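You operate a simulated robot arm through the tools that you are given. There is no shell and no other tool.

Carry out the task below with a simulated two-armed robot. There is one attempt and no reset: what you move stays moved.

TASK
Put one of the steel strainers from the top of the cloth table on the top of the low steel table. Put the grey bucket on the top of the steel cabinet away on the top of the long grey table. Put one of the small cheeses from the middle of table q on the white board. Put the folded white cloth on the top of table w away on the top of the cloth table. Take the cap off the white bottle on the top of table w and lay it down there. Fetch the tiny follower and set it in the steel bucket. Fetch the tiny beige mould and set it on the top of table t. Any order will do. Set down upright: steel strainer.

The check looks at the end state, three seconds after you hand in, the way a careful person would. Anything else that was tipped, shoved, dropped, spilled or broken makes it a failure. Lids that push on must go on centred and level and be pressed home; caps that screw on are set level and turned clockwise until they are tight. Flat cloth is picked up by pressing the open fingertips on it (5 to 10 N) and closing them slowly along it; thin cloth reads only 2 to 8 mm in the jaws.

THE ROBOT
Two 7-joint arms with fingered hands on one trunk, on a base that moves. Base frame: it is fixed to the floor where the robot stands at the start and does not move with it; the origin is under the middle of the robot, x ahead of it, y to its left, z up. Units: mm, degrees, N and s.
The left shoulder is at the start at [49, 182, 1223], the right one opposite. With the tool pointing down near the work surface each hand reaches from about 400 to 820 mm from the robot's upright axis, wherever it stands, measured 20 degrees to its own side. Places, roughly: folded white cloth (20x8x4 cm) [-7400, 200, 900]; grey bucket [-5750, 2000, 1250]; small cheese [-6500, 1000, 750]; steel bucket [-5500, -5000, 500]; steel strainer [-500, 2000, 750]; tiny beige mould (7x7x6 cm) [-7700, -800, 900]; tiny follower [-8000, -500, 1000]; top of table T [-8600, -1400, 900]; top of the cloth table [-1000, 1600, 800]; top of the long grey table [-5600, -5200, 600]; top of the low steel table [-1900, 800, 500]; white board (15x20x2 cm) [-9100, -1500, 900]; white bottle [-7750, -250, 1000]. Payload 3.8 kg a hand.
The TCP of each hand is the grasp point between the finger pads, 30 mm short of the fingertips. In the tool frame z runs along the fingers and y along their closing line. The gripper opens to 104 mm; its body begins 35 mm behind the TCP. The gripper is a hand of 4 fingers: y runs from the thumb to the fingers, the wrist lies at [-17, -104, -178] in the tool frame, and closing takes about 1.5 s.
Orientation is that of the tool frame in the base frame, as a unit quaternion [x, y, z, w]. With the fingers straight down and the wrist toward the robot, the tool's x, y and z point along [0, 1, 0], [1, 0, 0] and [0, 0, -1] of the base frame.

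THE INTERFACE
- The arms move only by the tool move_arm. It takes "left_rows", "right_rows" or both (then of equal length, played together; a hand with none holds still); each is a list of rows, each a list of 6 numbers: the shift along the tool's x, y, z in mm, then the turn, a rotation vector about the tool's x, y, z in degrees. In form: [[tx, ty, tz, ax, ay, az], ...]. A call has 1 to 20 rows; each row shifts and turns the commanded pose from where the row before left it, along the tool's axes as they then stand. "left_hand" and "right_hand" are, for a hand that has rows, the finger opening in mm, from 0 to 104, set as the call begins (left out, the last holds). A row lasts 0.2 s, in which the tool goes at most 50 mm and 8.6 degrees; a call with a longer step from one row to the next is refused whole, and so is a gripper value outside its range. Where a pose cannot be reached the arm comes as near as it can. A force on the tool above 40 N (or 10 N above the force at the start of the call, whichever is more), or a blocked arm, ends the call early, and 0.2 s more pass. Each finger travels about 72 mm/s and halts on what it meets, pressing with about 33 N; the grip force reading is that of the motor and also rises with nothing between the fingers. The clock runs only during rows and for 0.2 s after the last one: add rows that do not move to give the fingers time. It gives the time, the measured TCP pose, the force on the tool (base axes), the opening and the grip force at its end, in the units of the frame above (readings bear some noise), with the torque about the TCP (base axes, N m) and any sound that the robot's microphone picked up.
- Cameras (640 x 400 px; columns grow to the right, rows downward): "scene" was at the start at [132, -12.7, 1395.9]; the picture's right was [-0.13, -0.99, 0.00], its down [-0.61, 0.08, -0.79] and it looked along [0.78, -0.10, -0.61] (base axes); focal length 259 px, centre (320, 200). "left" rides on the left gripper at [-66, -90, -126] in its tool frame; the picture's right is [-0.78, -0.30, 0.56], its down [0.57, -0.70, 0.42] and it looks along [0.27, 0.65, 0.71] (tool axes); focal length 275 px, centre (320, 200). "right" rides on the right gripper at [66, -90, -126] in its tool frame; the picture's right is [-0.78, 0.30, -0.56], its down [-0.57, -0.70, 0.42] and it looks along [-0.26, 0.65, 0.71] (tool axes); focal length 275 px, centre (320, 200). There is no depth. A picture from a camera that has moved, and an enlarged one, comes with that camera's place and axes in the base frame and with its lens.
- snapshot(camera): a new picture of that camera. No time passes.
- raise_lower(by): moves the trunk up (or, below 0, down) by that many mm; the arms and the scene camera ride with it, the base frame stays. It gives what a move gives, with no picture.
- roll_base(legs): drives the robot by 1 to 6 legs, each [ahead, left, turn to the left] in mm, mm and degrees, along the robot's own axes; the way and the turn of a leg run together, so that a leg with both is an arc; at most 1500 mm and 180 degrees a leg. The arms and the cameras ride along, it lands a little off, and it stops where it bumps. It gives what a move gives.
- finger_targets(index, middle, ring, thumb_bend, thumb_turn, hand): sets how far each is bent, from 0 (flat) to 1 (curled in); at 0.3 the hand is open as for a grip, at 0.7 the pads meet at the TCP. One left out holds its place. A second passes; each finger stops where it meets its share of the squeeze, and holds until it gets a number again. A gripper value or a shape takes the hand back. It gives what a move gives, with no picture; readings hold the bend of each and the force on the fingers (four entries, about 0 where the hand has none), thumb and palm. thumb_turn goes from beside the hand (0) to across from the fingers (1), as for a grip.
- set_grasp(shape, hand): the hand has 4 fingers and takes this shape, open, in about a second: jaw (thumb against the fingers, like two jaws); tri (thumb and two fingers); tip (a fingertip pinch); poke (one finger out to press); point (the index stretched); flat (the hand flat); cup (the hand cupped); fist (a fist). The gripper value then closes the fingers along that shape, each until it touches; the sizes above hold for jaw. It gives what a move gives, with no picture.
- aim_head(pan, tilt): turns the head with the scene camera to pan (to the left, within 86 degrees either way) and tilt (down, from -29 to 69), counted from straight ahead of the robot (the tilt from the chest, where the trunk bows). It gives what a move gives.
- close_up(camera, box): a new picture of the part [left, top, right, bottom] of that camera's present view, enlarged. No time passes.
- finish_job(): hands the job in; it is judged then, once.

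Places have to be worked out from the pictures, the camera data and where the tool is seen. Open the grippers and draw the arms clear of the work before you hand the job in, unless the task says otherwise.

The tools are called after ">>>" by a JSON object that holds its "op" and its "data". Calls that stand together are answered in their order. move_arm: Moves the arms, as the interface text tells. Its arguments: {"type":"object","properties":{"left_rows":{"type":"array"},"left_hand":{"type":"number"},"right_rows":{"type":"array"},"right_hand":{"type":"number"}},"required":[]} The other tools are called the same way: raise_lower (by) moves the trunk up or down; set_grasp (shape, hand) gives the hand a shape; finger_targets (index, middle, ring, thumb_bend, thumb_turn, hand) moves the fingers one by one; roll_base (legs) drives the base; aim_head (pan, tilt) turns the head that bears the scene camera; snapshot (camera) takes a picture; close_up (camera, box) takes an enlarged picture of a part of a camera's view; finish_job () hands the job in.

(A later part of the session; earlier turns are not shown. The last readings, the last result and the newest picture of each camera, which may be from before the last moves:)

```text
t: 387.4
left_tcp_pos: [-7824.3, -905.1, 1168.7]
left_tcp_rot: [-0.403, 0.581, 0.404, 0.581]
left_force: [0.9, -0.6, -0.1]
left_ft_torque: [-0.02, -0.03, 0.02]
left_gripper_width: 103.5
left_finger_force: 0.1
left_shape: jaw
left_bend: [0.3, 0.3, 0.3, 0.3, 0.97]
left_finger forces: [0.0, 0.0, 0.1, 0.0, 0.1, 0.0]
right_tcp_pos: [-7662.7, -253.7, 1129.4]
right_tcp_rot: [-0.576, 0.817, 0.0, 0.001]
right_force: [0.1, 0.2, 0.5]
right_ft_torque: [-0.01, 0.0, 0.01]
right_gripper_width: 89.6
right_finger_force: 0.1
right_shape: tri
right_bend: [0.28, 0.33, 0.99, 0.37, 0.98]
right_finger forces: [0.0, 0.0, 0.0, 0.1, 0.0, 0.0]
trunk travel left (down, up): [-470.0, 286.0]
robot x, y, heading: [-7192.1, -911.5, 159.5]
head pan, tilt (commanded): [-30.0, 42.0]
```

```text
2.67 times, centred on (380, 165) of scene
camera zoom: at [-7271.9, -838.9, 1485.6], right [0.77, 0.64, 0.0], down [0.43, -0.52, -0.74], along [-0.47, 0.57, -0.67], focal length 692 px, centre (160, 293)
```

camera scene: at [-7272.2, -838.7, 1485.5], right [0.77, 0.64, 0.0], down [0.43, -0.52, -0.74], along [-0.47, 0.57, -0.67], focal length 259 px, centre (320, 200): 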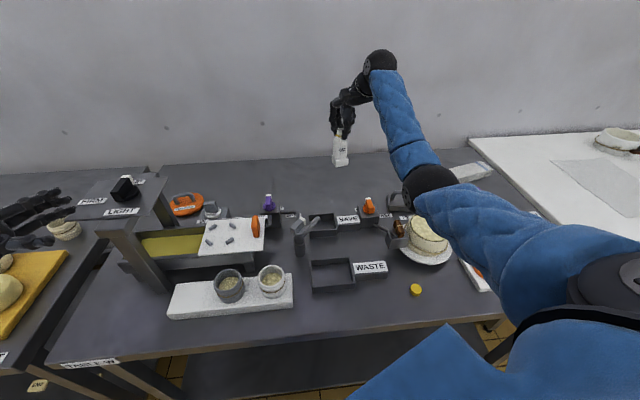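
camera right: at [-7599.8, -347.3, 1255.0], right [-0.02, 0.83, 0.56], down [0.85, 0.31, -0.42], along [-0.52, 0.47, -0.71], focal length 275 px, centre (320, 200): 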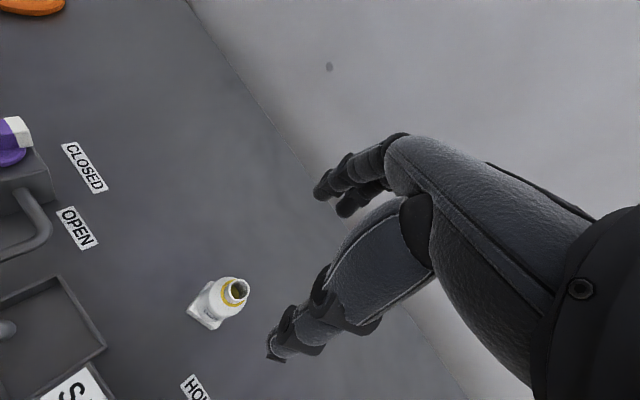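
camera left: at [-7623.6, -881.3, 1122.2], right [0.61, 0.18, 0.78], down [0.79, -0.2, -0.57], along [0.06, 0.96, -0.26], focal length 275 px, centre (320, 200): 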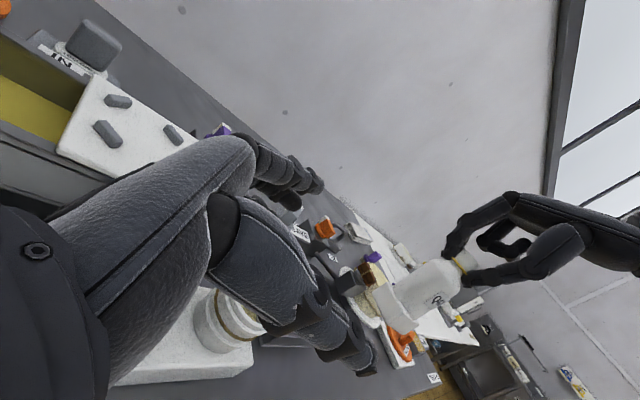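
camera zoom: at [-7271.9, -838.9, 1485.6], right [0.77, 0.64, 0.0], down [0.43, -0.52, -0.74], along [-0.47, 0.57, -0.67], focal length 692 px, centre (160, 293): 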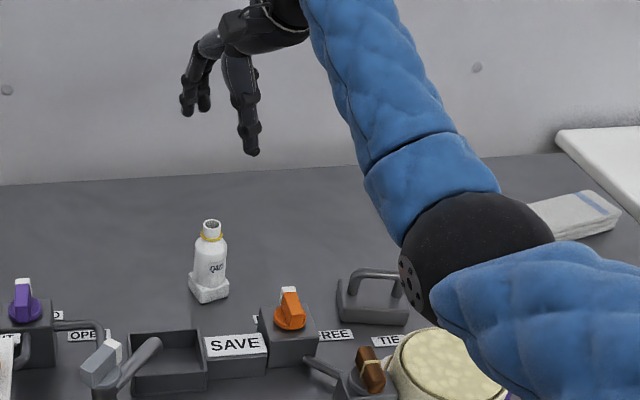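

The bottle stands open in its old place and the cap lies on table W. Next, the tiny follower: I look at it closely.

>>> {"op": "aim_head", "data": {"pan": 0, "tilt": 40}}

>>> {"op": "snapshot", "data": {"camera": "scene"}}

>>> {"op": "close_up", "data": {"camera": "scene", "box": [250, 120, 410, 220]}}

```text
t: 388.3
left_tcp_pos: [-7825.0, -904.6, 1168.6]
left_tcp_rot: [-0.403, 0.581, 0.403, 0.581]
left_force: [0.1, 0.0, -0.5]
left_ft_torque: [0.03, -0.02, -0.01]
left_gripper_width: 103.9
left_finger_force: 0.1
left_shape: jaw
left_bend: [0.3, 0.3, 0.3, 0.3, 0.97]
left_finger forces: [0.0, 0.1, 0.0, 0.1, 0.2, 0.0]
right_tcp_pos: [-7662.3, -253.8, 1128.2]
right_tcp_rot: [-0.577, 0.817, 0.0, 0.0]
right_force: [0.0, 0.4, -0.7]
right_ft_torque: [-0.01, 0.01, 0.02]
right_gripper_width: 89.8
right_finger_force: 0.1
right_shape: tri
right_bend: [0.28, 0.33, 0.99, 0.37, 0.98]
right_finger forces: [0.1, 0.0, 0.0, 0.0, 0.0, 0.0]
trunk travel left (down, up): [-470.0, 286.0]
robot x, y, heading: [-7193.4, -911.5, 159.6]
head pan, tilt (commanded): [0.0, 40.0]
```

```text
taken
camera scene: at [-7298.5, -873.1, 1488.5], right [0.35, 0.94, 0.0], down [0.6, -0.23, -0.77], along [-0.72, 0.27, -0.64], focal length 259 px, centre (320, 200)
```

scene: 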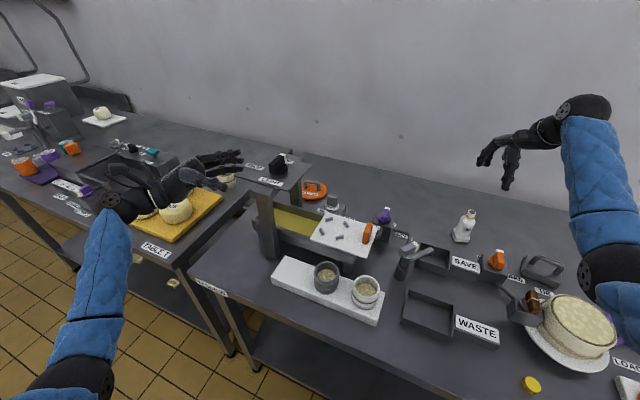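

```text
4.00 times, centred on (330, 170) of scene
camera zoom: at [-7298.5, -873.1, 1488.5], right [0.35, 0.94, 0.0], down [0.6, -0.23, -0.77], along [-0.72, 0.27, -0.64], focal length 1037 px, centre (280, 320)
```

zoom: 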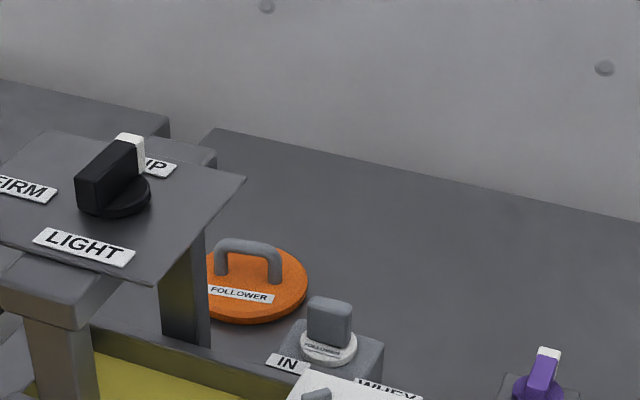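

The small white disc with grey block on the "IN" box looks like the tiny follower; I read its label from closer.

>>> {"op": "close_up", "data": {"camera": "scene", "box": [312, 188, 352, 213]}}

>>> {"op": "snapshot", "data": {"camera": "left"}}

```text
16.00 times, centred on (332, 200) of scene
camera zoom: at [-7298.5, -873.1, 1488.5], right [0.35, 0.94, 0.0], down [0.6, -0.23, -0.77], along [-0.72, 0.27, -0.64], focal length 4149 px, centre (128, 192)
```

zoom: 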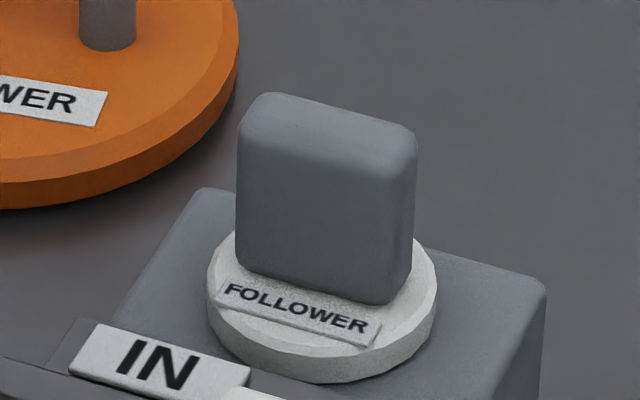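

```text
taken
camera left: at [-7784.7, -1053.3, 1234.2], right [0.47, 0.42, 0.78], down [0.8, 0.15, -0.57], along [-0.36, 0.9, -0.26], focal length 275 px, centre (320, 200)
```

left: 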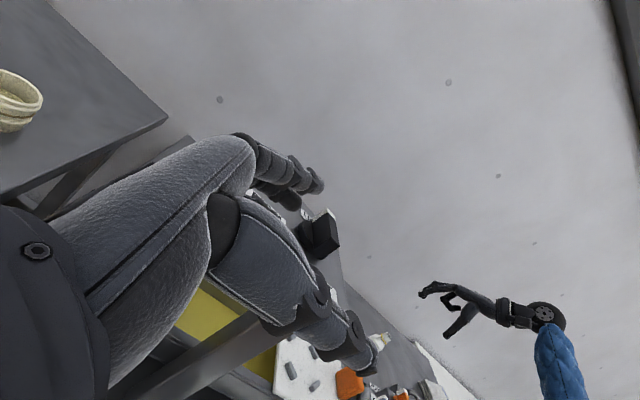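

It reads FOLLOWER: this is the tiny follower, on the box at about [-7876, -615]. My left hand is near the press plate, so I raise it, then back off and square up for the left hand's approach.

>>> {"op": "move_arm", "data": {"left_rows": [[-30, 0, -10, 0, 0, 0], [-40, 0, -20, 0, 0, 0], [-40, 0, -20, 0, 0, 0]], "right_rows": [[0, 0, -30, 0, 0, 0], [0, 0, -40, 0, 0, 0], [0, 0, -40, 0, 0, 0]]}}

>>> {"op": "roll_base", "data": {"legs": [[-273, 124, 0], [0, 0, -25]]}}

>>> {"op": "snapshot", "data": {"camera": "scene"}}

```text
t: 389.1
left_tcp_pos: [-7842.9, -954.2, 1279.9]
left_tcp_rot: [-0.402, 0.581, 0.404, 0.581]
left_force: [0.1, 0.4, -0.5]
left_ft_torque: [0.0, 0.02, 0.02]
left_gripper_width: 103.7
left_finger_force: 0.1
left_shape: jaw
left_bend: [0.3, 0.3, 0.3, 0.3, 0.97]
left_finger forces: [0.0, 0.0, 0.0, 0.0, 0.1, 0.0]
right_tcp_pos: [-7660.6, -256.6, 1240.3]
right_tcp_rot: [-0.577, 0.817, 0.0, 0.001]
right_force: [0.4, 0.0, 0.6]
right_ft_torque: [0.04, 0.02, 0.06]
right_gripper_width: 89.9
right_finger_force: 0.1
right_shape: tri
right_bend: [0.28, 0.33, 0.99, 0.37, 0.98]
right_finger forces: [0.0, 0.0, 0.0, 0.0, 0.0, 0.1]
trunk travel left (down, up): [-470.0, 286.0]
robot x, y, heading: [-7193.9, -906.5, 159.9]
head pan, tilt (commanded): [0.0, 40.0]
```

```text
t: 392.5
left_tcp_pos: [-7582.9, -887.1, 1278.2]
left_tcp_rot: [-0.267, 0.655, 0.269, 0.654]
left_force: [0.4, 0.4, 0.1]
left_ft_torque: [0.01, 0.0, -0.01]
left_gripper_width: 103.7
left_finger_force: 0.1
left_shape: jaw
left_bend: [0.3, 0.3, 0.3, 0.3, 0.97]
left_finger forces: [0.0, 0.1, 0.0, 0.0, 0.0, 0.1]
right_tcp_pos: [-7124.7, -330.8, 1237.6]
right_tcp_rot: [-0.387, 0.922, 0.0, 0.0]
right_force: [0.0, -1.2, 0.1]
right_ft_torque: [0.01, 0.02, 0.02]
right_gripper_width: 89.7
right_finger_force: 0.2
right_shape: tri
right_bend: [0.28, 0.33, 0.99, 0.37, 0.98]
right_finger forces: [0.1, 0.0, 0.0, 0.1, 0.0, 0.1]
trunk travel left (down, up): [-470.0, 286.0]
robot x, y, heading: [-6976.8, -1129.5, 134.7]
head pan, tilt (commanded): [0.0, 40.0]
```

```text
taken
camera scene: at [-7055.0, -1045.6, 1488.5], right [0.71, 0.7, 0.0], down [0.45, -0.46, -0.77], along [-0.54, 0.55, -0.64], focal length 259 px, centre (320, 200)
```

scene: 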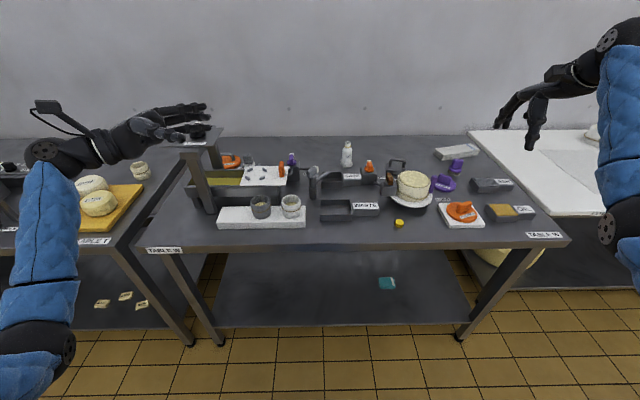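

All of table W is in order. I turn the left hand to point down again and close the distance.

>>> {"op": "move_arm", "data": {"left_rows": [[0, 0, 0, 0, 7.5, 0], [0, 0, 0, 0, 7.5, 0], [0, 0, 0, 0, 7.5, 0], [0, 0, 0, 0, 7.5, 0], [0, 0, 0, 0, 7.5, 0], [0, 0, 0, 0, 7.5, 0], [0, 0, 0, 0, 7.5, 0], [0, 0, 0, 0, 7.5, 0], [0, 0, 0, 0, 7.5, 0], [0, 0, 0, 0, 7.5, 0], [0, 0, 0, 0, 7.5, 0], [0, 0, 0, 0, 7.5, 0], [0, 0, 0, 0, 0, -7.5], [0, 0, 0, 0, 0, -7.5], [0, 0, 0, 0, 0, 0]]}}

>>> {"op": "set_grasp", "data": {"hand": "right", "shape": "jaw"}}

>>> {"op": "roll_base", "data": {"legs": [[200, 105, 0]]}}

>>> {"op": "aim_head", "data": {"pan": 10, "tilt": 42}}

>>> {"op": "snapshot", "data": {"camera": "scene"}}

>>> {"op": "snapshot", "data": {"camera": "left"}}

```text
t: 395.7
left_tcp_pos: [-7583.0, -887.8, 1276.6]
left_tcp_rot: [-0.498, 0.867, 0.001, 0.0]
left_force: [0.6, -0.3, -0.7]
left_ft_torque: [0.0, 0.01, -0.01]
left_gripper_width: 103.6
left_finger_force: 0.0
left_shape: jaw
left_bend: [0.3, 0.3, 0.3, 0.3, 0.97]
left_finger forces: [0.0, 0.1, 0.0, 0.1, 0.0, 0.0]
right_tcp_pos: [-7123.8, -332.3, 1238.9]
right_tcp_rot: [-0.387, 0.922, 0.0, 0.0]
right_force: [-0.9, -1.1, -0.5]
right_ft_torque: [0.01, 0.0, 0.0]
right_gripper_width: 89.9
right_finger_force: 0.1
right_shape: tri
right_bend: [0.28, 0.33, 0.99, 0.37, 0.98]
right_finger forces: [0.1, 0.0, 0.0, 0.0, 0.1, 0.0]
trunk travel left (down, up): [-470.0, 286.0]
robot x, y, heading: [-6978.6, -1120.1, 134.6]
head pan, tilt (commanded): [0.0, 40.0]
```

```text
t: 396.6
left_tcp_pos: [-7582.5, -887.1, 1277.8]
left_tcp_rot: [-0.496, 0.868, 0.001, 0.0]
left_force: [-0.7, 0.7, 0.1]
left_ft_torque: [-0.06, 0.0, 0.01]
left_gripper_width: 103.8
left_finger_force: 0.0
left_shape: jaw
left_bend: [0.3, 0.3, 0.3, 0.3, 0.97]
left_finger forces: [0.0, 0.1, 0.0, 0.0, 0.1, 0.0]
right_tcp_pos: [-7124.2, -331.9, 1238.5]
right_tcp_rot: [-0.386, 0.922, 0.0, 0.0]
right_force: [-0.4, 0.7, 0.5]
right_ft_torque: [0.02, 0.01, 0.05]
right_gripper_width: 103.9
right_finger_force: 0.1
right_shape: jaw
right_bend: [0.3, 0.3, 0.3, 0.3, 0.97]
right_finger forces: [0.0, 0.1, 0.0, 0.0, 0.1, 0.0]
trunk travel left (down, up): [-470.0, 286.0]
robot x, y, heading: [-6976.7, -1122.1, 134.4]
head pan, tilt (commanded): [0.0, 40.0]
```

```text
t: 398.3
left_tcp_pos: [-7797.6, -822.6, 1277.2]
left_tcp_rot: [-0.498, 0.867, 0.0, 0.0]
left_force: [-0.2, 0.4, 0.3]
left_ft_torque: [0.02, 0.01, -0.01]
left_gripper_width: 103.4
left_finger_force: 0.1
left_shape: jaw
left_bend: [0.3, 0.3, 0.3, 0.3, 0.97]
left_finger forces: [0.1, 0.0, 0.0, 0.1, 0.1, 0.0]
right_tcp_pos: [-7341.4, -265.5, 1238.1]
right_tcp_rot: [-0.389, 0.921, 0.0, 0.001]
right_force: [-0.9, 1.1, -0.3]
right_ft_torque: [-0.02, -0.02, -0.01]
right_gripper_width: 103.8
right_finger_force: 0.1
right_shape: jaw
right_bend: [0.3, 0.3, 0.3, 0.3, 0.97]
right_finger forces: [0.1, 0.0, 0.0, 0.0, 0.0, 0.0]
trunk travel left (down, up): [-470.0, 286.0]
robot x, y, heading: [-7189.6, -1057.8, 134.7]
head pan, tilt (commanded): [0.0, 40.0]
```

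```text
t: 399.0
left_tcp_pos: [-7795.5, -824.8, 1278.4]
left_tcp_rot: [-0.497, 0.867, 0.001, 0.0]
left_force: [0.6, -0.4, -0.1]
left_ft_torque: [0.02, 0.03, 0.0]
left_gripper_width: 103.6
left_finger_force: 0.0
left_shape: jaw
left_bend: [0.3, 0.3, 0.3, 0.3, 0.97]
left_finger forces: [0.0, 0.0, 0.1, 0.0, 0.1, 0.1]
right_tcp_pos: [-7340.1, -265.8, 1236.6]
right_tcp_rot: [-0.389, 0.921, 0.0, 0.0]
right_force: [-0.5, 0.1, -0.2]
right_ft_torque: [-0.04, 0.02, 0.03]
right_gripper_width: 103.6
right_finger_force: 0.1
right_shape: jaw
right_bend: [0.3, 0.3, 0.3, 0.3, 0.97]
right_finger forces: [0.0, 0.0, 0.0, 0.0, 0.1, 0.1]
trunk travel left (down, up): [-470.0, 286.0]
robot x, y, heading: [-7189.5, -1055.4, 135.0]
head pan, tilt (commanded): [10.0, 42.0]
```

```text
taken
camera scene: at [-7276.8, -992.3, 1485.6], right [0.58, 0.82, 0.0], down [0.55, -0.39, -0.74], along [-0.61, 0.43, -0.67], focal length 259 px, centre (320, 200)
```

scene: 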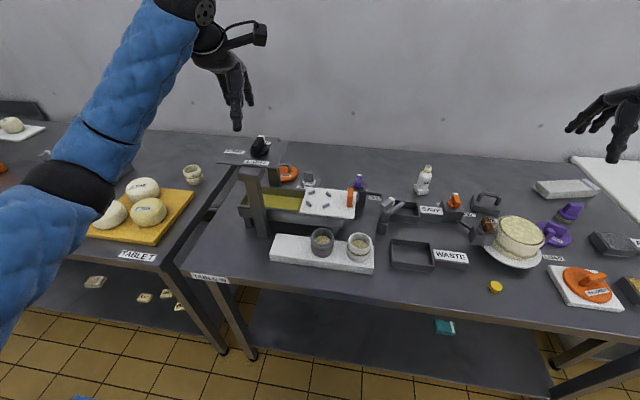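

```text
taken
camera left: at [-7685.5, -811.0, 1402.7], right [0.65, 0.52, -0.56], down [0.32, -0.85, -0.43], along [-0.69, 0.1, -0.71], focal length 275 px, centre (320, 200)
```

left: 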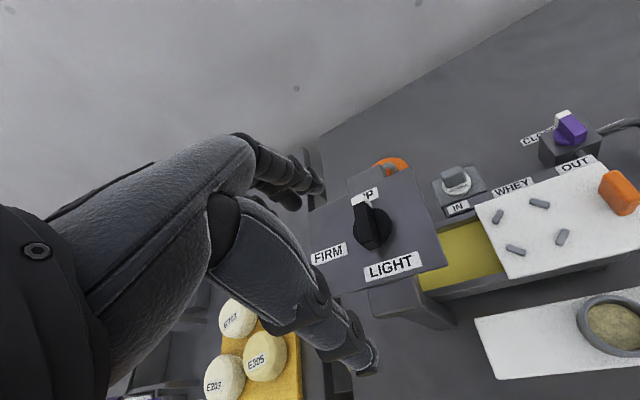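

From here the follower's place [-7872, -616] and the plate's right edge are clear. I move in 100 mm, then bring the left hand down to the right of the plate first.

>>> {"op": "roll_base", "data": {"legs": [[100, 0, 0]]}}

>>> {"op": "move_arm", "data": {"left_rows": [[-30, 10, 0, 0, 0, 0], [-45, 14, 0, 0, 0, 0], [-45, 14, 0, 0, 0, 0], [-40, 13, 0, 0, 0, 0], [-20, 7, 0, 0, 0, 0], [0, 0, 30, 0, 0, 0], [0, 0, 45, 0, 0, 0], [0, 0, 45, 0, 0, 0], [0, 0, 40, 0, 0, 0], [0, 0, 0, 0, 0, 0]]}}

>>> {"op": "snapshot", "data": {"camera": "left"}}

>>> {"op": "snapshot", "data": {"camera": "scene"}}

```text
t: 400.1
left_tcp_pos: [-7867.5, -750.6, 1277.7]
left_tcp_rot: [-0.497, 0.867, -0.001, -0.001]
left_force: [-0.6, 0.1, -0.1]
left_ft_torque: [-0.01, -0.01, -0.03]
left_gripper_width: 103.8
left_finger_force: 0.1
left_shape: jaw
left_bend: [0.3, 0.3, 0.3, 0.3, 0.97]
left_finger forces: [0.1, 0.0, 0.0, 0.0, 0.0, 0.1]
right_tcp_pos: [-7410.7, -193.8, 1238.1]
right_tcp_rot: [-0.387, 0.922, -0.001, 0.0]
right_force: [0.7, 0.0, -0.1]
right_ft_torque: [-0.02, -0.01, 0.01]
right_gripper_width: 103.8
right_finger_force: 0.0
right_shape: jaw
right_bend: [0.3, 0.3, 0.3, 0.3, 0.97]
right_finger forces: [0.1, 0.0, 0.1, 0.1, 0.0, 0.1]
trunk travel left (down, up): [-470.0, 286.0]
robot x, y, heading: [-7259.4, -988.3, 134.7]
head pan, tilt (commanded): [10.0, 42.0]
```

```text
t: 402.3
left_tcp_pos: [-7828.5, -568.3, 1120.6]
left_tcp_rot: [-0.497, 0.868, 0.001, 0.0]
left_force: [0.1, 0.7, 0.3]
left_ft_torque: [-0.01, -0.02, 0.02]
left_gripper_width: 103.4
left_finger_force: 0.1
left_shape: jaw
left_bend: [0.3, 0.3, 0.3, 0.3, 0.97]
left_finger forces: [0.1, 0.0, 0.0, 0.0, 0.1, 0.0]
right_tcp_pos: [-7409.6, -194.9, 1238.8]
right_tcp_rot: [-0.388, 0.922, 0.001, 0.0]
right_force: [0.6, 0.1, 1.1]
right_ft_torque: [-0.01, 0.02, 0.01]
right_gripper_width: 103.9
right_finger_force: 0.1
right_shape: jaw
right_bend: [0.3, 0.3, 0.3, 0.3, 0.97]
right_finger forces: [0.0, 0.0, 0.0, 0.0, 0.0, 0.0]
trunk travel left (down, up): [-470.0, 286.0]
robot x, y, heading: [-7262.8, -986.4, 134.7]
head pan, tilt (commanded): [10.0, 42.0]
```

```text
taken
camera left: at [-7717.1, -554.7, 1244.3], right [0.65, 0.52, -0.56], down [0.32, -0.85, -0.43], along [-0.69, 0.1, -0.71], focal length 275 px, centre (320, 200)
```

left: 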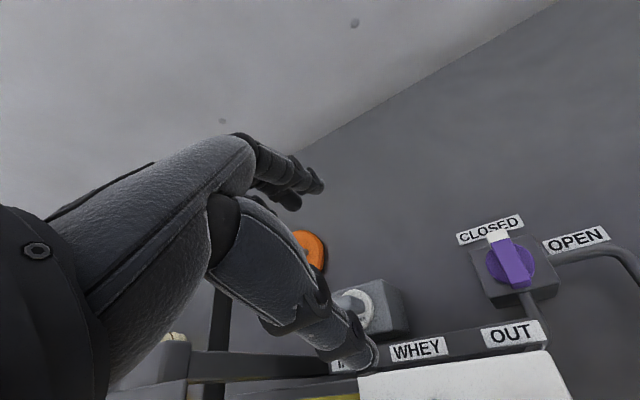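

```text
taken
camera scene: at [-7347.8, -920.6, 1485.6], right [0.58, 0.82, 0.0], down [0.55, -0.39, -0.74], along [-0.61, 0.43, -0.67], focal length 259 px, centre (320, 200)
```

scene: 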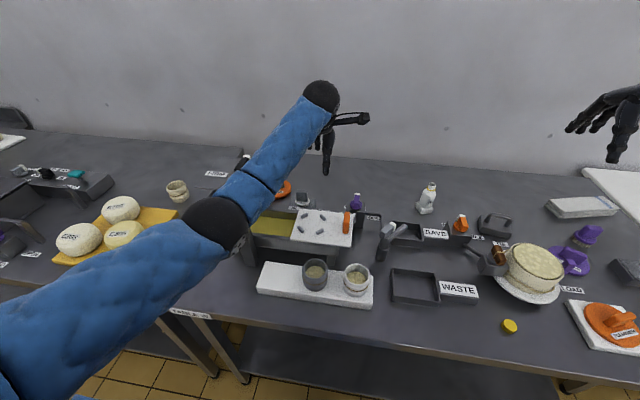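

The hand is right of the plate. I lower it to about 1010, slide left over the follower, and check.

>>> {"op": "move_arm", "data": {"left_rows": [[0, 0, 35, 0, 0, 0], [0, 0, 40, 0, 0, 0], [0, 0, 33, 0, 0, 0], [20, 5, 0, 0, 0, 0], [21, 6, 0, 0, 0, 0], [20, 5, 0, 0, 0, 0], [0, 0, 0, 0, 0, 0]]}}

>>> {"op": "snapshot", "data": {"camera": "left"}}

>>> {"op": "close_up", "data": {"camera": "scene", "box": [200, 100, 400, 225]}}

```text
t: 403.9
left_tcp_pos: [-7872.2, -610.9, 1009.4]
left_tcp_rot: [-0.497, 0.868, 0.001, -0.001]
left_force: [0.3, -0.1, 0.1]
left_ft_torque: [-0.02, -0.01, -0.03]
left_gripper_width: 103.8
left_finger_force: 0.2
left_shape: jaw
left_bend: [0.3, 0.3, 0.3, 0.3, 0.97]
left_finger forces: [0.0, 0.0, 0.0, 0.0, 0.0, 0.0]
right_tcp_pos: [-7409.6, -193.2, 1238.7]
right_tcp_rot: [-0.388, 0.922, 0.0, 0.0]
right_force: [0.2, -0.5, 1.0]
right_ft_torque: [0.0, 0.02, 0.0]
right_gripper_width: 103.8
right_finger_force: 0.1
right_shape: jaw
right_bend: [0.3, 0.3, 0.3, 0.3, 0.97]
right_finger forces: [0.1, 0.0, 0.1, 0.0, 0.0, 0.0]
trunk travel left (down, up): [-470.0, 286.0]
robot x, y, heading: [-7261.7, -986.9, 134.8]
head pan, tilt (commanded): [10.0, 42.0]
```

```text
taken
camera left: at [-7761.7, -599.0, 1134.5], right [0.65, 0.52, -0.56], down [0.31, -0.85, -0.43], along [-0.69, 0.1, -0.71], focal length 275 px, centre (320, 200)
```

left: 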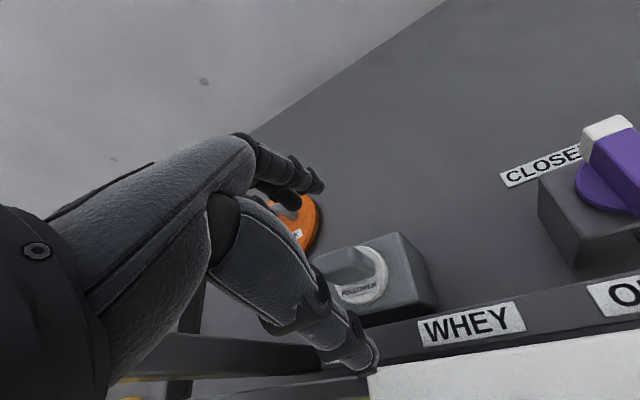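

```text
3.20 times, centred on (300, 162) of scene
camera zoom: at [-7347.8, -920.1, 1485.5], right [0.58, 0.82, 0.0], down [0.55, -0.39, -0.74], along [-0.61, 0.43, -0.67], focal length 830 px, centre (384, 320)
```

zoom: 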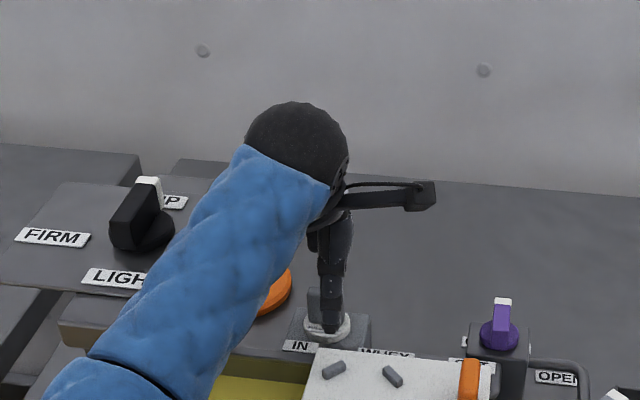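

The handle is centred under the jaws. I lower around it.

>>> {"op": "move_arm", "data": {"left_rows": [[0, 0, 15, 0, 0, 0], [0, 0, 15, 0, 0, 0], [0, 0, 12, 0, 0, 0], [0, 0, 0, 0, 0, 0]]}}

>>> {"op": "snapshot", "data": {"camera": "left"}}

>>> {"op": "close_up", "data": {"camera": "scene", "box": [250, 140, 378, 220]}}

```text
t: 404.7
left_tcp_pos: [-7877.7, -605.4, 989.8]
left_tcp_rot: [-0.497, 0.868, 0.018, -0.003]
left_force: [-0.4, -0.4, 9.2]
left_ft_torque: [-0.34, -0.62, -0.1]
left_gripper_width: 104.0
left_finger_force: 0.0
left_shape: jaw
left_bend: [0.3, 0.3, 0.3, 0.23, 0.98]
left_finger forces: [0.0, 0.0, 0.0, 0.1, 9.5, 0.1]
right_tcp_pos: [-7410.0, -193.9, 1238.8]
right_tcp_rot: [-0.388, 0.922, 0.0, 0.001]
right_force: [0.2, 0.3, -0.7]
right_ft_torque: [0.0, 0.01, 0.0]
right_gripper_width: 103.7
right_finger_force: 0.1
right_shape: jaw
right_bend: [0.3, 0.3, 0.3, 0.3, 0.97]
right_finger forces: [0.1, 0.0, 0.1, 0.0, 0.0, 0.0]
trunk travel left (down, up): [-470.0, 286.0]
robot x, y, heading: [-7262.9, -982.2, 134.8]
head pan, tilt (commanded): [10.0, 42.0]
stopped in row 3 (left hand): the force on the tool passed its limit at 47 N (the readings are from after the stop); the commanded pose is now the measured one
```

```text
taken
camera left: at [-7764.3, -596.5, 1112.1], right [0.64, 0.54, -0.56], down [0.3, -0.84, -0.46], along [-0.71, 0.12, -0.69], focal length 275 px, centre (320, 200)
```

left: 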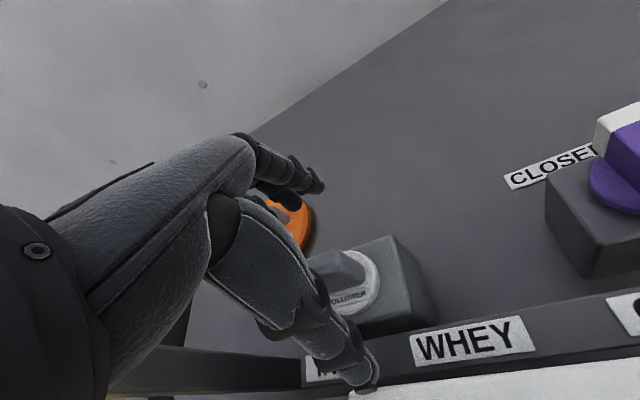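

```text
5.00 times, centred on (314, 180) of scene
camera zoom: at [-7348.2, -920.6, 1485.4], right [0.58, 0.82, 0.0], down [0.55, -0.39, -0.74], along [-0.61, 0.43, -0.67], focal length 1296 px, centre (350, 300)
```

zoom: 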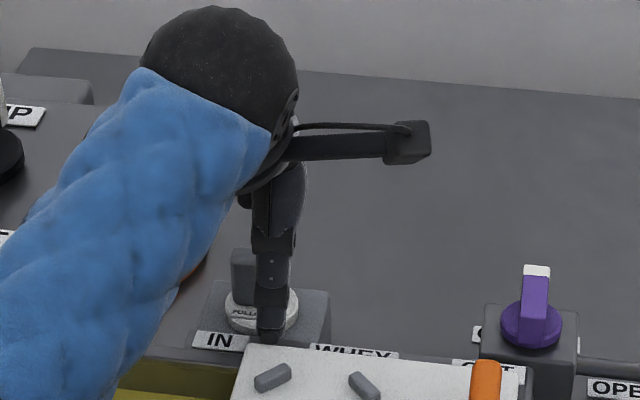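

My thumb tip met the trough's back rim and the arm stopped. I lift, level the hand, and narrow the opening so the thumb clears the rim.

>>> {"op": "move_arm", "data": {"left_rows": [[0, 0, -10, 0, 0, 0], [0, 0, -15, 1.96, 0.72, 0], [0, 0, 0, 0, 0, 0], [0, 0, 0, 0, 0, 0], [0, 0, 0, 0, 0, 0], [0, 0, 0, 0, 0, 0]], "left_hand": 52}}

>>> {"op": "snapshot", "data": {"camera": "left"}}

>>> {"op": "close_up", "data": {"camera": "scene", "box": [250, 140, 378, 220]}}

```text
t: 406.1
left_tcp_pos: [-7877.4, -606.5, 1012.0]
left_tcp_rot: [-0.497, 0.868, -0.002, 0.001]
left_force: [-0.1, -0.1, -0.1]
left_ft_torque: [-0.01, -0.01, 0.01]
left_gripper_width: 52.5
left_finger_force: 0.0
left_shape: jaw
left_bend: [0.74, 0.44, 0.41, 0.68, 1.0]
left_finger forces: [0.0, 0.1, 0.0, 0.0, 0.0, 0.0]
right_tcp_pos: [-7410.0, -194.9, 1237.5]
right_tcp_rot: [-0.387, 0.922, 0.0, 0.0]
right_force: [0.1, -0.1, 0.0]
right_ft_torque: [-0.04, -0.01, -0.01]
right_gripper_width: 103.9
right_finger_force: 0.1
right_shape: jaw
right_bend: [0.3, 0.3, 0.3, 0.3, 0.97]
right_finger forces: [0.0, 0.0, 0.0, 0.0, 0.1, 0.0]
trunk travel left (down, up): [-470.0, 286.0]
robot x, y, heading: [-7262.4, -985.6, 134.6]
head pan, tilt (commanded): [10.0, 42.0]
```

```text
taken
camera left: at [-7766.8, -593.5, 1137.1], right [0.65, 0.52, -0.56], down [0.32, -0.85, -0.42], along [-0.69, 0.1, -0.72], focal length 275 px, centre (320, 200)
```

left: 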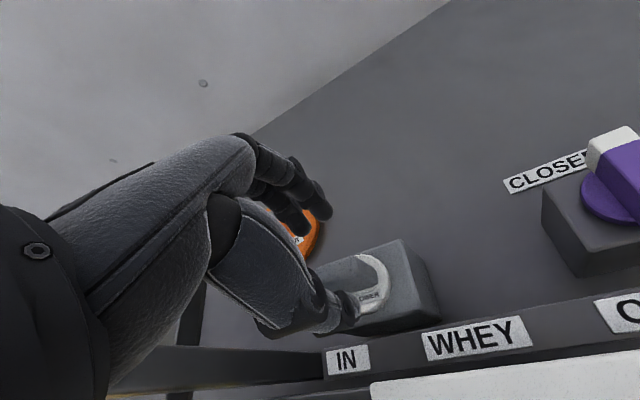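

```text
5.00 times, centred on (314, 180) of scene
camera zoom: at [-7348.2, -920.3, 1485.5], right [0.58, 0.82, 0.0], down [0.55, -0.39, -0.74], along [-0.61, 0.43, -0.67], focal length 1296 px, centre (350, 300)
```

zoom: 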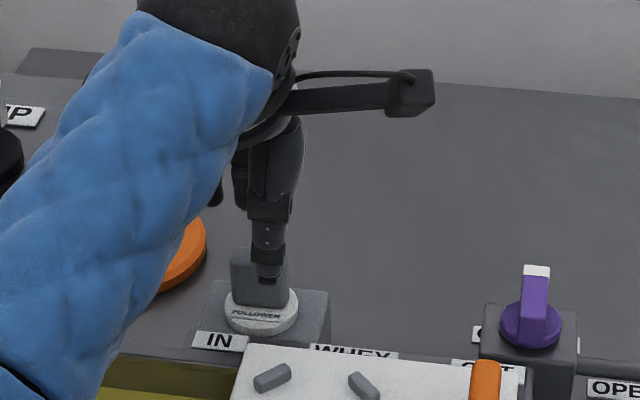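

The gap is about 50 mm and centred on the handle, a touch right. I shift 6 mm left and lower again with care.

>>> {"op": "move_arm", "data": {"left_rows": [[6, -1, 0, 0, 0, 0], [0, 0, 12, 0, 0, 0], [0, 0, 12, 0, 0, 0], [0, 0, 10, 0, 0, 0], [0, 0, 0, 0, 0, 0]]}}

>>> {"op": "snapshot", "data": {"camera": "left"}}

>>> {"op": "close_up", "data": {"camera": "scene", "box": [250, 140, 378, 220]}}

```text
t: 407.3
left_tcp_pos: [-7879.9, -613.7, 979.3]
left_tcp_rot: [-0.497, 0.868, -0.002, 0.0]
left_force: [-0.1, 0.3, -0.7]
left_ft_torque: [0.04, -0.01, -0.02]
left_gripper_width: 52.4
left_finger_force: 0.0
left_shape: jaw
left_bend: [0.74, 0.44, 0.41, 0.68, 1.0]
left_finger forces: [0.0, 0.1, 0.0, 0.1, 0.0, 0.0]
right_tcp_pos: [-7410.0, -194.2, 1239.6]
right_tcp_rot: [-0.388, 0.922, -0.001, 0.001]
right_force: [0.0, -0.1, -0.3]
right_ft_torque: [0.01, -0.01, -0.05]
right_gripper_width: 103.7
right_finger_force: 0.0
right_shape: jaw
right_bend: [0.3, 0.3, 0.3, 0.3, 0.97]
right_finger forces: [0.1, 0.1, 0.0, 0.0, 0.0, 0.0]
trunk travel left (down, up): [-470.0, 286.0]
robot x, y, heading: [-7261.9, -986.1, 134.8]
head pan, tilt (commanded): [10.0, 42.0]
```

```text
taken
camera left: at [-7768.9, -600.0, 1102.8], right [0.65, 0.52, -0.56], down [0.32, -0.85, -0.42], along [-0.69, 0.1, -0.72], focal length 275 px, centre (320, 200)
```

left: 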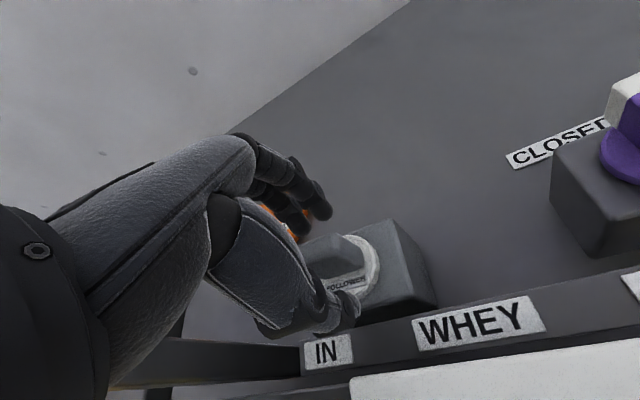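

```text
5.00 times, centred on (314, 180) of scene
camera zoom: at [-7348.1, -920.4, 1485.5], right [0.58, 0.82, 0.0], down [0.55, -0.39, -0.74], along [-0.61, 0.43, -0.67], focal length 1296 px, centre (350, 300)
```

zoom: 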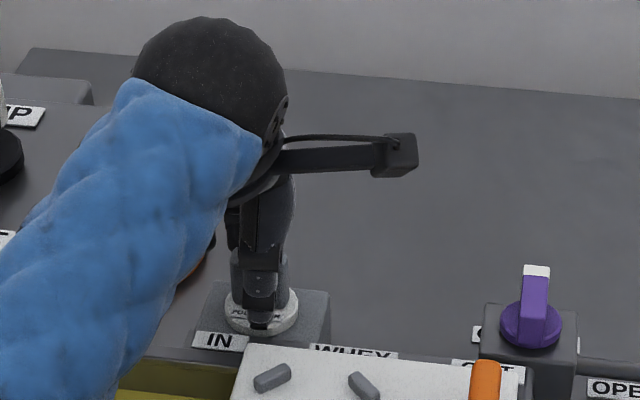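

No contact. 8 mm lower, then I close on the handle.

>>> {"op": "move_arm", "data": {"left_rows": [[0, 0, 5, 0, 0, 0], [0, 0, 4, 0, 0, 0], [0, 0, 0, 0, 0, 0]]}}

>>> {"op": "move_arm", "data": {"left_rows": [[0, 0, 0, 0, 0, 0], [0, 0, 0, 0, 0, 0], [0, 0, 0, 0, 0, 0], [0, 0, 0, 0, 0, 0], [0, 0, 0, 0, 0, 0]], "left_hand": 5}}

>>> {"op": "snapshot", "data": {"camera": "left"}}

>>> {"op": "close_up", "data": {"camera": "scene", "box": [250, 140, 378, 220]}}

```text
t: 408.1
left_tcp_pos: [-7878.6, -613.2, 967.5]
left_tcp_rot: [-0.497, 0.868, -0.001, 0.0]
left_force: [-0.4, 0.1, 0.7]
left_ft_torque: [-0.04, -0.03, -0.01]
left_gripper_width: 52.3
left_finger_force: 0.2
left_shape: jaw
left_bend: [0.74, 0.44, 0.41, 0.68, 1.0]
left_finger forces: [0.0, 0.0, 0.0, 0.0, 0.0, 0.0]
right_tcp_pos: [-7410.7, -193.7, 1239.5]
right_tcp_rot: [-0.387, 0.922, 0.0, 0.0]
right_force: [-0.6, 1.2, -0.4]
right_ft_torque: [0.01, 0.04, -0.01]
right_gripper_width: 103.9
right_finger_force: 0.1
right_shape: jaw
right_bend: [0.3, 0.3, 0.3, 0.3, 0.97]
right_finger forces: [0.0, 0.0, 0.0, 0.0, 0.0, 0.0]
trunk travel left (down, up): [-470.0, 286.0]
robot x, y, heading: [-7259.3, -983.2, 134.6]
head pan, tilt (commanded): [10.0, 42.0]
```

```text
t: 409.3
left_tcp_pos: [-7878.7, -612.3, 968.9]
left_tcp_rot: [-0.497, 0.868, -0.002, 0.0]
left_force: [-0.3, 0.0, 0.4]
left_ft_torque: [0.02, -0.03, 0.01]
left_gripper_width: 11.5
left_finger_force: 32.6
left_shape: jaw
left_bend: [0.72, 0.62, 0.7, 0.74, 1.0]
left_finger forces: [18.1, 10.1, 0.0, 0.0, 28.3, 0.1]
right_tcp_pos: [-7410.2, -194.3, 1239.4]
right_tcp_rot: [-0.388, 0.922, 0.0, 0.0]
right_force: [-0.7, 1.0, 0.2]
right_ft_torque: [0.01, -0.02, 0.04]
right_gripper_width: 103.8
right_finger_force: 0.0
right_shape: jaw
right_bend: [0.3, 0.3, 0.3, 0.3, 0.97]
right_finger forces: [0.1, 0.0, 0.1, 0.1, 0.1, 0.0]
trunk travel left (down, up): [-470.0, 286.0]
robot x, y, heading: [-7257.6, -985.1, 134.7]
head pan, tilt (commanded): [10.0, 42.0]
```

```text
taken
camera left: at [-7768.7, -599.6, 1094.2], right [0.65, 0.52, -0.56], down [0.32, -0.85, -0.42], along [-0.69, 0.1, -0.72], focal length 275 px, centre (320, 200)
```

left: 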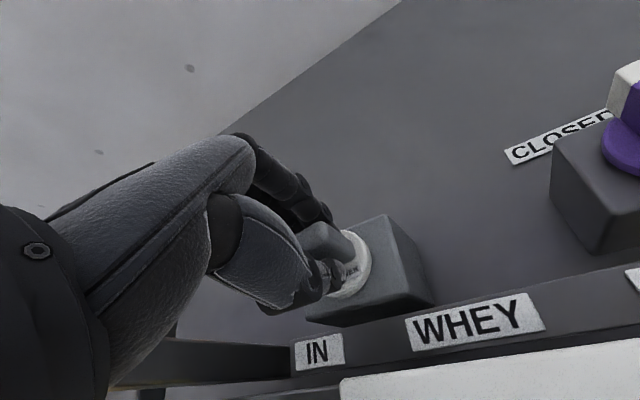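

```text
5.00 times, centred on (314, 180) of scene
camera zoom: at [-7348.1, -920.4, 1485.5], right [0.58, 0.82, 0.0], down [0.55, -0.39, -0.74], along [-0.61, 0.43, -0.67], focal length 1296 px, centre (350, 300)
```

zoom: 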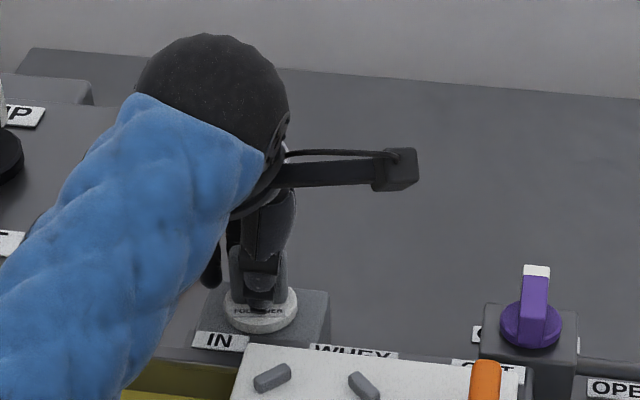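

The handle is gripped (index 18 N, thumb 28 N). I lift slightly and see whether it comes free.

>>> {"op": "move_arm", "data": {"left_rows": [[0, 0, -5, 0, 0, 0], [0, 0, -10, 0, 0, 0], [0, 0, -10, 0, 0, 0], [0, 0, 0, 0, 0, 0]]}}

>>> {"op": "snapshot", "data": {"camera": "left"}}

>>> {"op": "close_up", "data": {"camera": "scene", "box": [250, 140, 378, 220]}}

```text
t: 410.3
left_tcp_pos: [-7879.7, -611.1, 993.2]
left_tcp_rot: [-0.498, 0.867, -0.002, 0.0]
left_force: [0.3, -0.2, -0.6]
left_ft_torque: [-0.01, 0.0, -0.01]
left_gripper_width: 11.5
left_finger_force: 32.5
left_shape: jaw
left_bend: [0.72, 0.62, 0.7, 0.74, 1.0]
left_finger forces: [18.0, 10.2, 0.0, 0.0, 28.2, 0.0]
right_tcp_pos: [-7411.4, -193.8, 1238.1]
right_tcp_rot: [-0.388, 0.922, 0.0, 0.0]
right_force: [0.7, -0.7, 0.1]
right_ft_torque: [-0.01, 0.0, 0.03]
right_gripper_width: 103.8
right_finger_force: 0.1
right_shape: jaw
right_bend: [0.3, 0.3, 0.3, 0.3, 0.97]
right_finger forces: [0.0, 0.0, 0.0, 0.0, 0.0, 0.0]
trunk travel left (down, up): [-470.0, 286.0]
robot x, y, heading: [-7258.1, -984.8, 134.4]
head pan, tilt (commanded): [10.0, 42.0]
```

```text
taken
camera left: at [-7768.6, -599.1, 1119.6], right [0.65, 0.52, -0.56], down [0.32, -0.85, -0.42], along [-0.69, 0.1, -0.72], focal length 275 px, centre (320, 200)
```

left: 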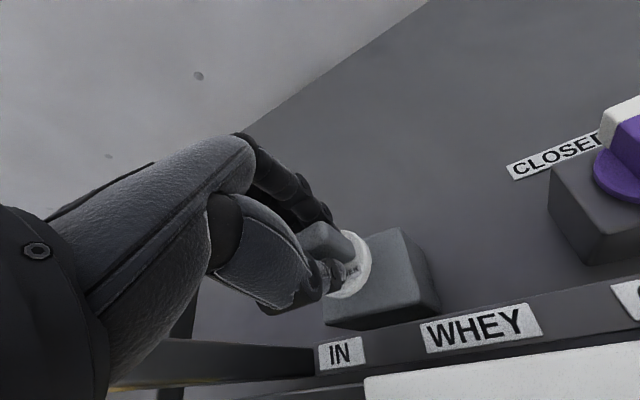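

```text
5.00 times, centred on (314, 180) of scene
camera zoom: at [-7348.3, -920.3, 1485.5], right [0.58, 0.82, 0.0], down [0.55, -0.39, -0.74], along [-0.61, 0.43, -0.67], focal length 1296 px, centre (350, 300)
```

zoom: 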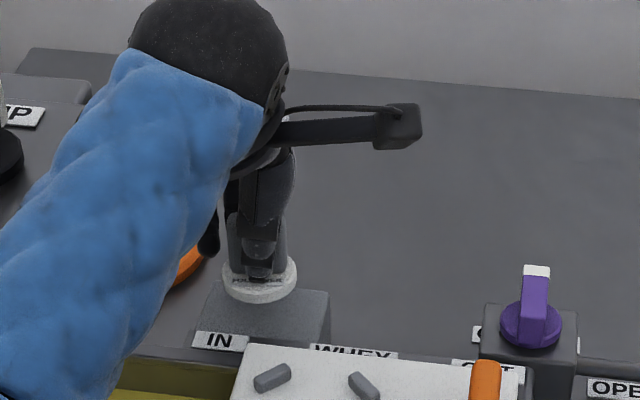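

It lifts free. I slide right away from the press plate, rise, and pull the arm back.

>>> {"op": "move_arm", "data": {"left_rows": [[0, 0, -15, 0, 0, 0], [-25, 0, 0, 0, 0, 0], [-30, 0, 0, 0, 0, 0], [-10, 0, -20, 0, 0, 0], [0, 0, -40, 0, 0, 0], [0, 0, -45, 0, 0, 0], [0, 0, -45, 0, 0, 0], [0, 0, -45, 0, 0, 0], [0, 0, -40, 0, 0, 0], [0, 0, 0, 0, 0, 0]]}}

>>> {"op": "roll_base", "data": {"legs": [[-350, 0, 0]]}}

>>> {"op": "snapshot", "data": {"camera": "scene"}}

>>> {"op": "snapshot", "data": {"camera": "left"}}

```text
t: 412.5
left_tcp_pos: [-7848.8, -556.0, 1244.9]
left_tcp_rot: [-0.497, 0.868, -0.001, 0.001]
left_force: [-0.7, -0.1, -0.4]
left_ft_torque: [-0.03, -0.01, 0.0]
left_gripper_width: 11.3
left_finger_force: 33.5
left_shape: jaw
left_bend: [0.72, 0.62, 0.7, 0.74, 1.0]
left_finger forces: [18.0, 10.2, 0.1, 0.0, 28.3, 0.1]
right_tcp_pos: [-7411.4, -194.5, 1238.4]
right_tcp_rot: [-0.388, 0.922, 0.0, 0.0]
right_force: [0.6, -0.6, -0.2]
right_ft_torque: [0.04, -0.03, -0.01]
right_gripper_width: 103.7
right_finger_force: 0.1
right_shape: jaw
right_bend: [0.3, 0.3, 0.3, 0.3, 0.97]
right_finger forces: [0.1, 0.0, 0.0, 0.0, 0.0, 0.0]
trunk travel left (down, up): [-470.0, 286.0]
robot x, y, heading: [-7260.6, -985.9, 134.5]
head pan, tilt (commanded): [10.0, 42.0]
```

```text
t: 414.8
left_tcp_pos: [-7603.6, -805.8, 1244.8]
left_tcp_rot: [-0.498, 0.867, -0.002, 0.0]
left_force: [-0.2, 0.2, 1.0]
left_ft_torque: [0.0, 0.01, 0.0]
left_gripper_width: 11.5
left_finger_force: 32.8
left_shape: jaw
left_bend: [0.72, 0.62, 0.7, 0.74, 1.0]
left_finger forces: [18.1, 10.2, 0.0, 0.0, 28.2, 0.0]
right_tcp_pos: [-7165.9, -443.1, 1239.8]
right_tcp_rot: [-0.388, 0.922, 0.002, 0.0]
right_force: [0.0, 0.0, 0.2]
right_ft_torque: [0.01, -0.01, 0.03]
right_gripper_width: 103.6
right_finger_force: 0.1
right_shape: jaw
right_bend: [0.3, 0.3, 0.3, 0.3, 0.97]
right_finger forces: [0.0, 0.1, 0.0, 0.0, 0.0, 0.0]
trunk travel left (down, up): [-470.0, 286.0]
robot x, y, heading: [-7014.7, -1232.3, 134.8]
head pan, tilt (commanded): [10.0, 42.0]
```

```text
taken
camera scene: at [-7102.3, -1168.5, 1485.6], right [0.58, 0.82, 0.0], down [0.55, -0.39, -0.74], along [-0.61, 0.43, -0.67], focal length 259 px, centre (320, 200)
```

scene: 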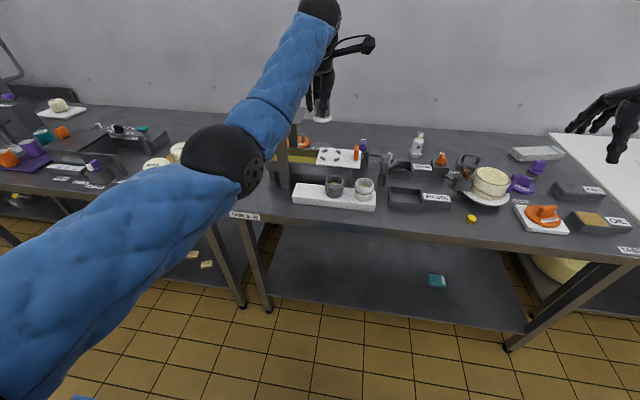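

```text
taken
camera left: at [-7492.5, -792.6, 1370.4], right [0.65, 0.52, -0.56], down [0.32, -0.85, -0.42], along [-0.69, 0.1, -0.71], focal length 275 px, centre (320, 200)
```

left: 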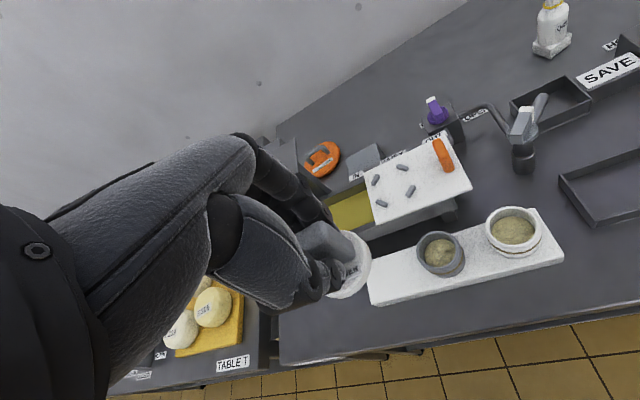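

The follower is in the left hand. Next the folded white cloth at W's back right (≈[-7353, 168]): I turn left 40° again and move along the table to it.

>>> {"op": "roll_base", "data": {"legs": [[0, 0, 40], [-132, -560, 0]]}}

>>> {"op": "aim_head", "data": {"pan": -50, "tilt": 40}}

>>> {"op": "snapshot", "data": {"camera": "scene"}}

```text
t: 420.0
left_tcp_pos: [-7566.8, -736.4, 1245.0]
left_tcp_rot: [0.766, -0.643, 0.003, -0.001]
left_force: [0.5, 0.1, -0.2]
left_ft_torque: [-0.01, -0.03, -0.02]
left_gripper_width: 11.4
left_finger_force: 33.2
left_shape: jaw
left_bend: [0.72, 0.62, 0.7, 0.74, 1.0]
left_finger forces: [18.0, 10.1, 0.0, 0.0, 28.1, 0.1]
right_tcp_pos: [-7468.7, -175.7, 1239.0]
right_tcp_rot: [-0.683, 0.73, 0.001, 0.0]
right_force: [0.3, -0.2, 0.0]
right_ft_torque: [-0.03, 0.02, -0.02]
right_gripper_width: 103.7
right_finger_force: 0.1
right_shape: jaw
right_bend: [0.3, 0.3, 0.3, 0.3, 0.97]
right_finger forces: [0.0, 0.0, 0.1, 0.0, 0.1, 0.0]
trunk travel left (down, up): [-470.0, 286.0]
robot x, y, heading: [-6841.1, -681.5, 175.2]
head pan, tilt (commanded): [10.0, 42.0]
```

```text
t: 421.3
left_tcp_pos: [-7566.1, -735.9, 1245.8]
left_tcp_rot: [0.767, -0.642, 0.002, -0.001]
left_force: [-0.2, -0.3, -0.3]
left_ft_torque: [0.02, 0.01, -0.02]
left_gripper_width: 11.1
left_finger_force: 33.0
left_shape: jaw
left_bend: [0.72, 0.62, 0.7, 0.74, 1.0]
left_finger forces: [17.9, 10.1, 0.1, 0.0, 28.1, 0.0]
right_tcp_pos: [-7468.0, -176.4, 1240.5]
right_tcp_rot: [-0.683, 0.73, 0.001, 0.0]
right_force: [0.2, 0.2, -0.3]
right_ft_torque: [0.0, 0.02, -0.02]
right_gripper_width: 103.7
right_finger_force: 0.1
right_shape: jaw
right_bend: [0.3, 0.3, 0.3, 0.3, 0.97]
right_finger forces: [0.0, 0.0, 0.0, 0.0, 0.0, 0.1]
trunk travel left (down, up): [-470.0, 286.0]
robot x, y, heading: [-6839.3, -680.9, 175.1]
head pan, tilt (commanded): [-50.0, 40.0]
```

```text
taken
camera scene: at [-6916.3, -610.5, 1488.5], right [0.82, 0.58, 0.0], down [0.37, -0.52, -0.77], along [-0.44, 0.63, -0.64], focal length 259 px, centre (320, 200)
```

scene: 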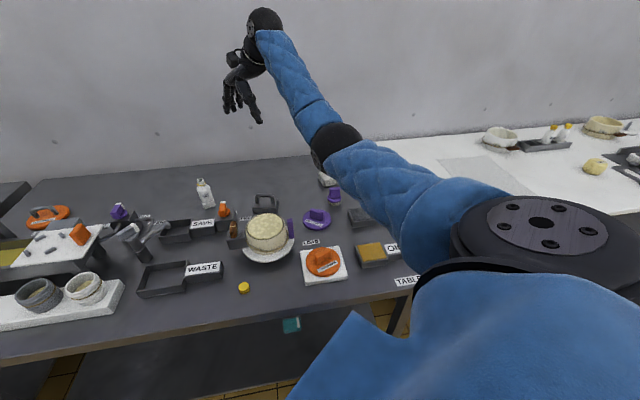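

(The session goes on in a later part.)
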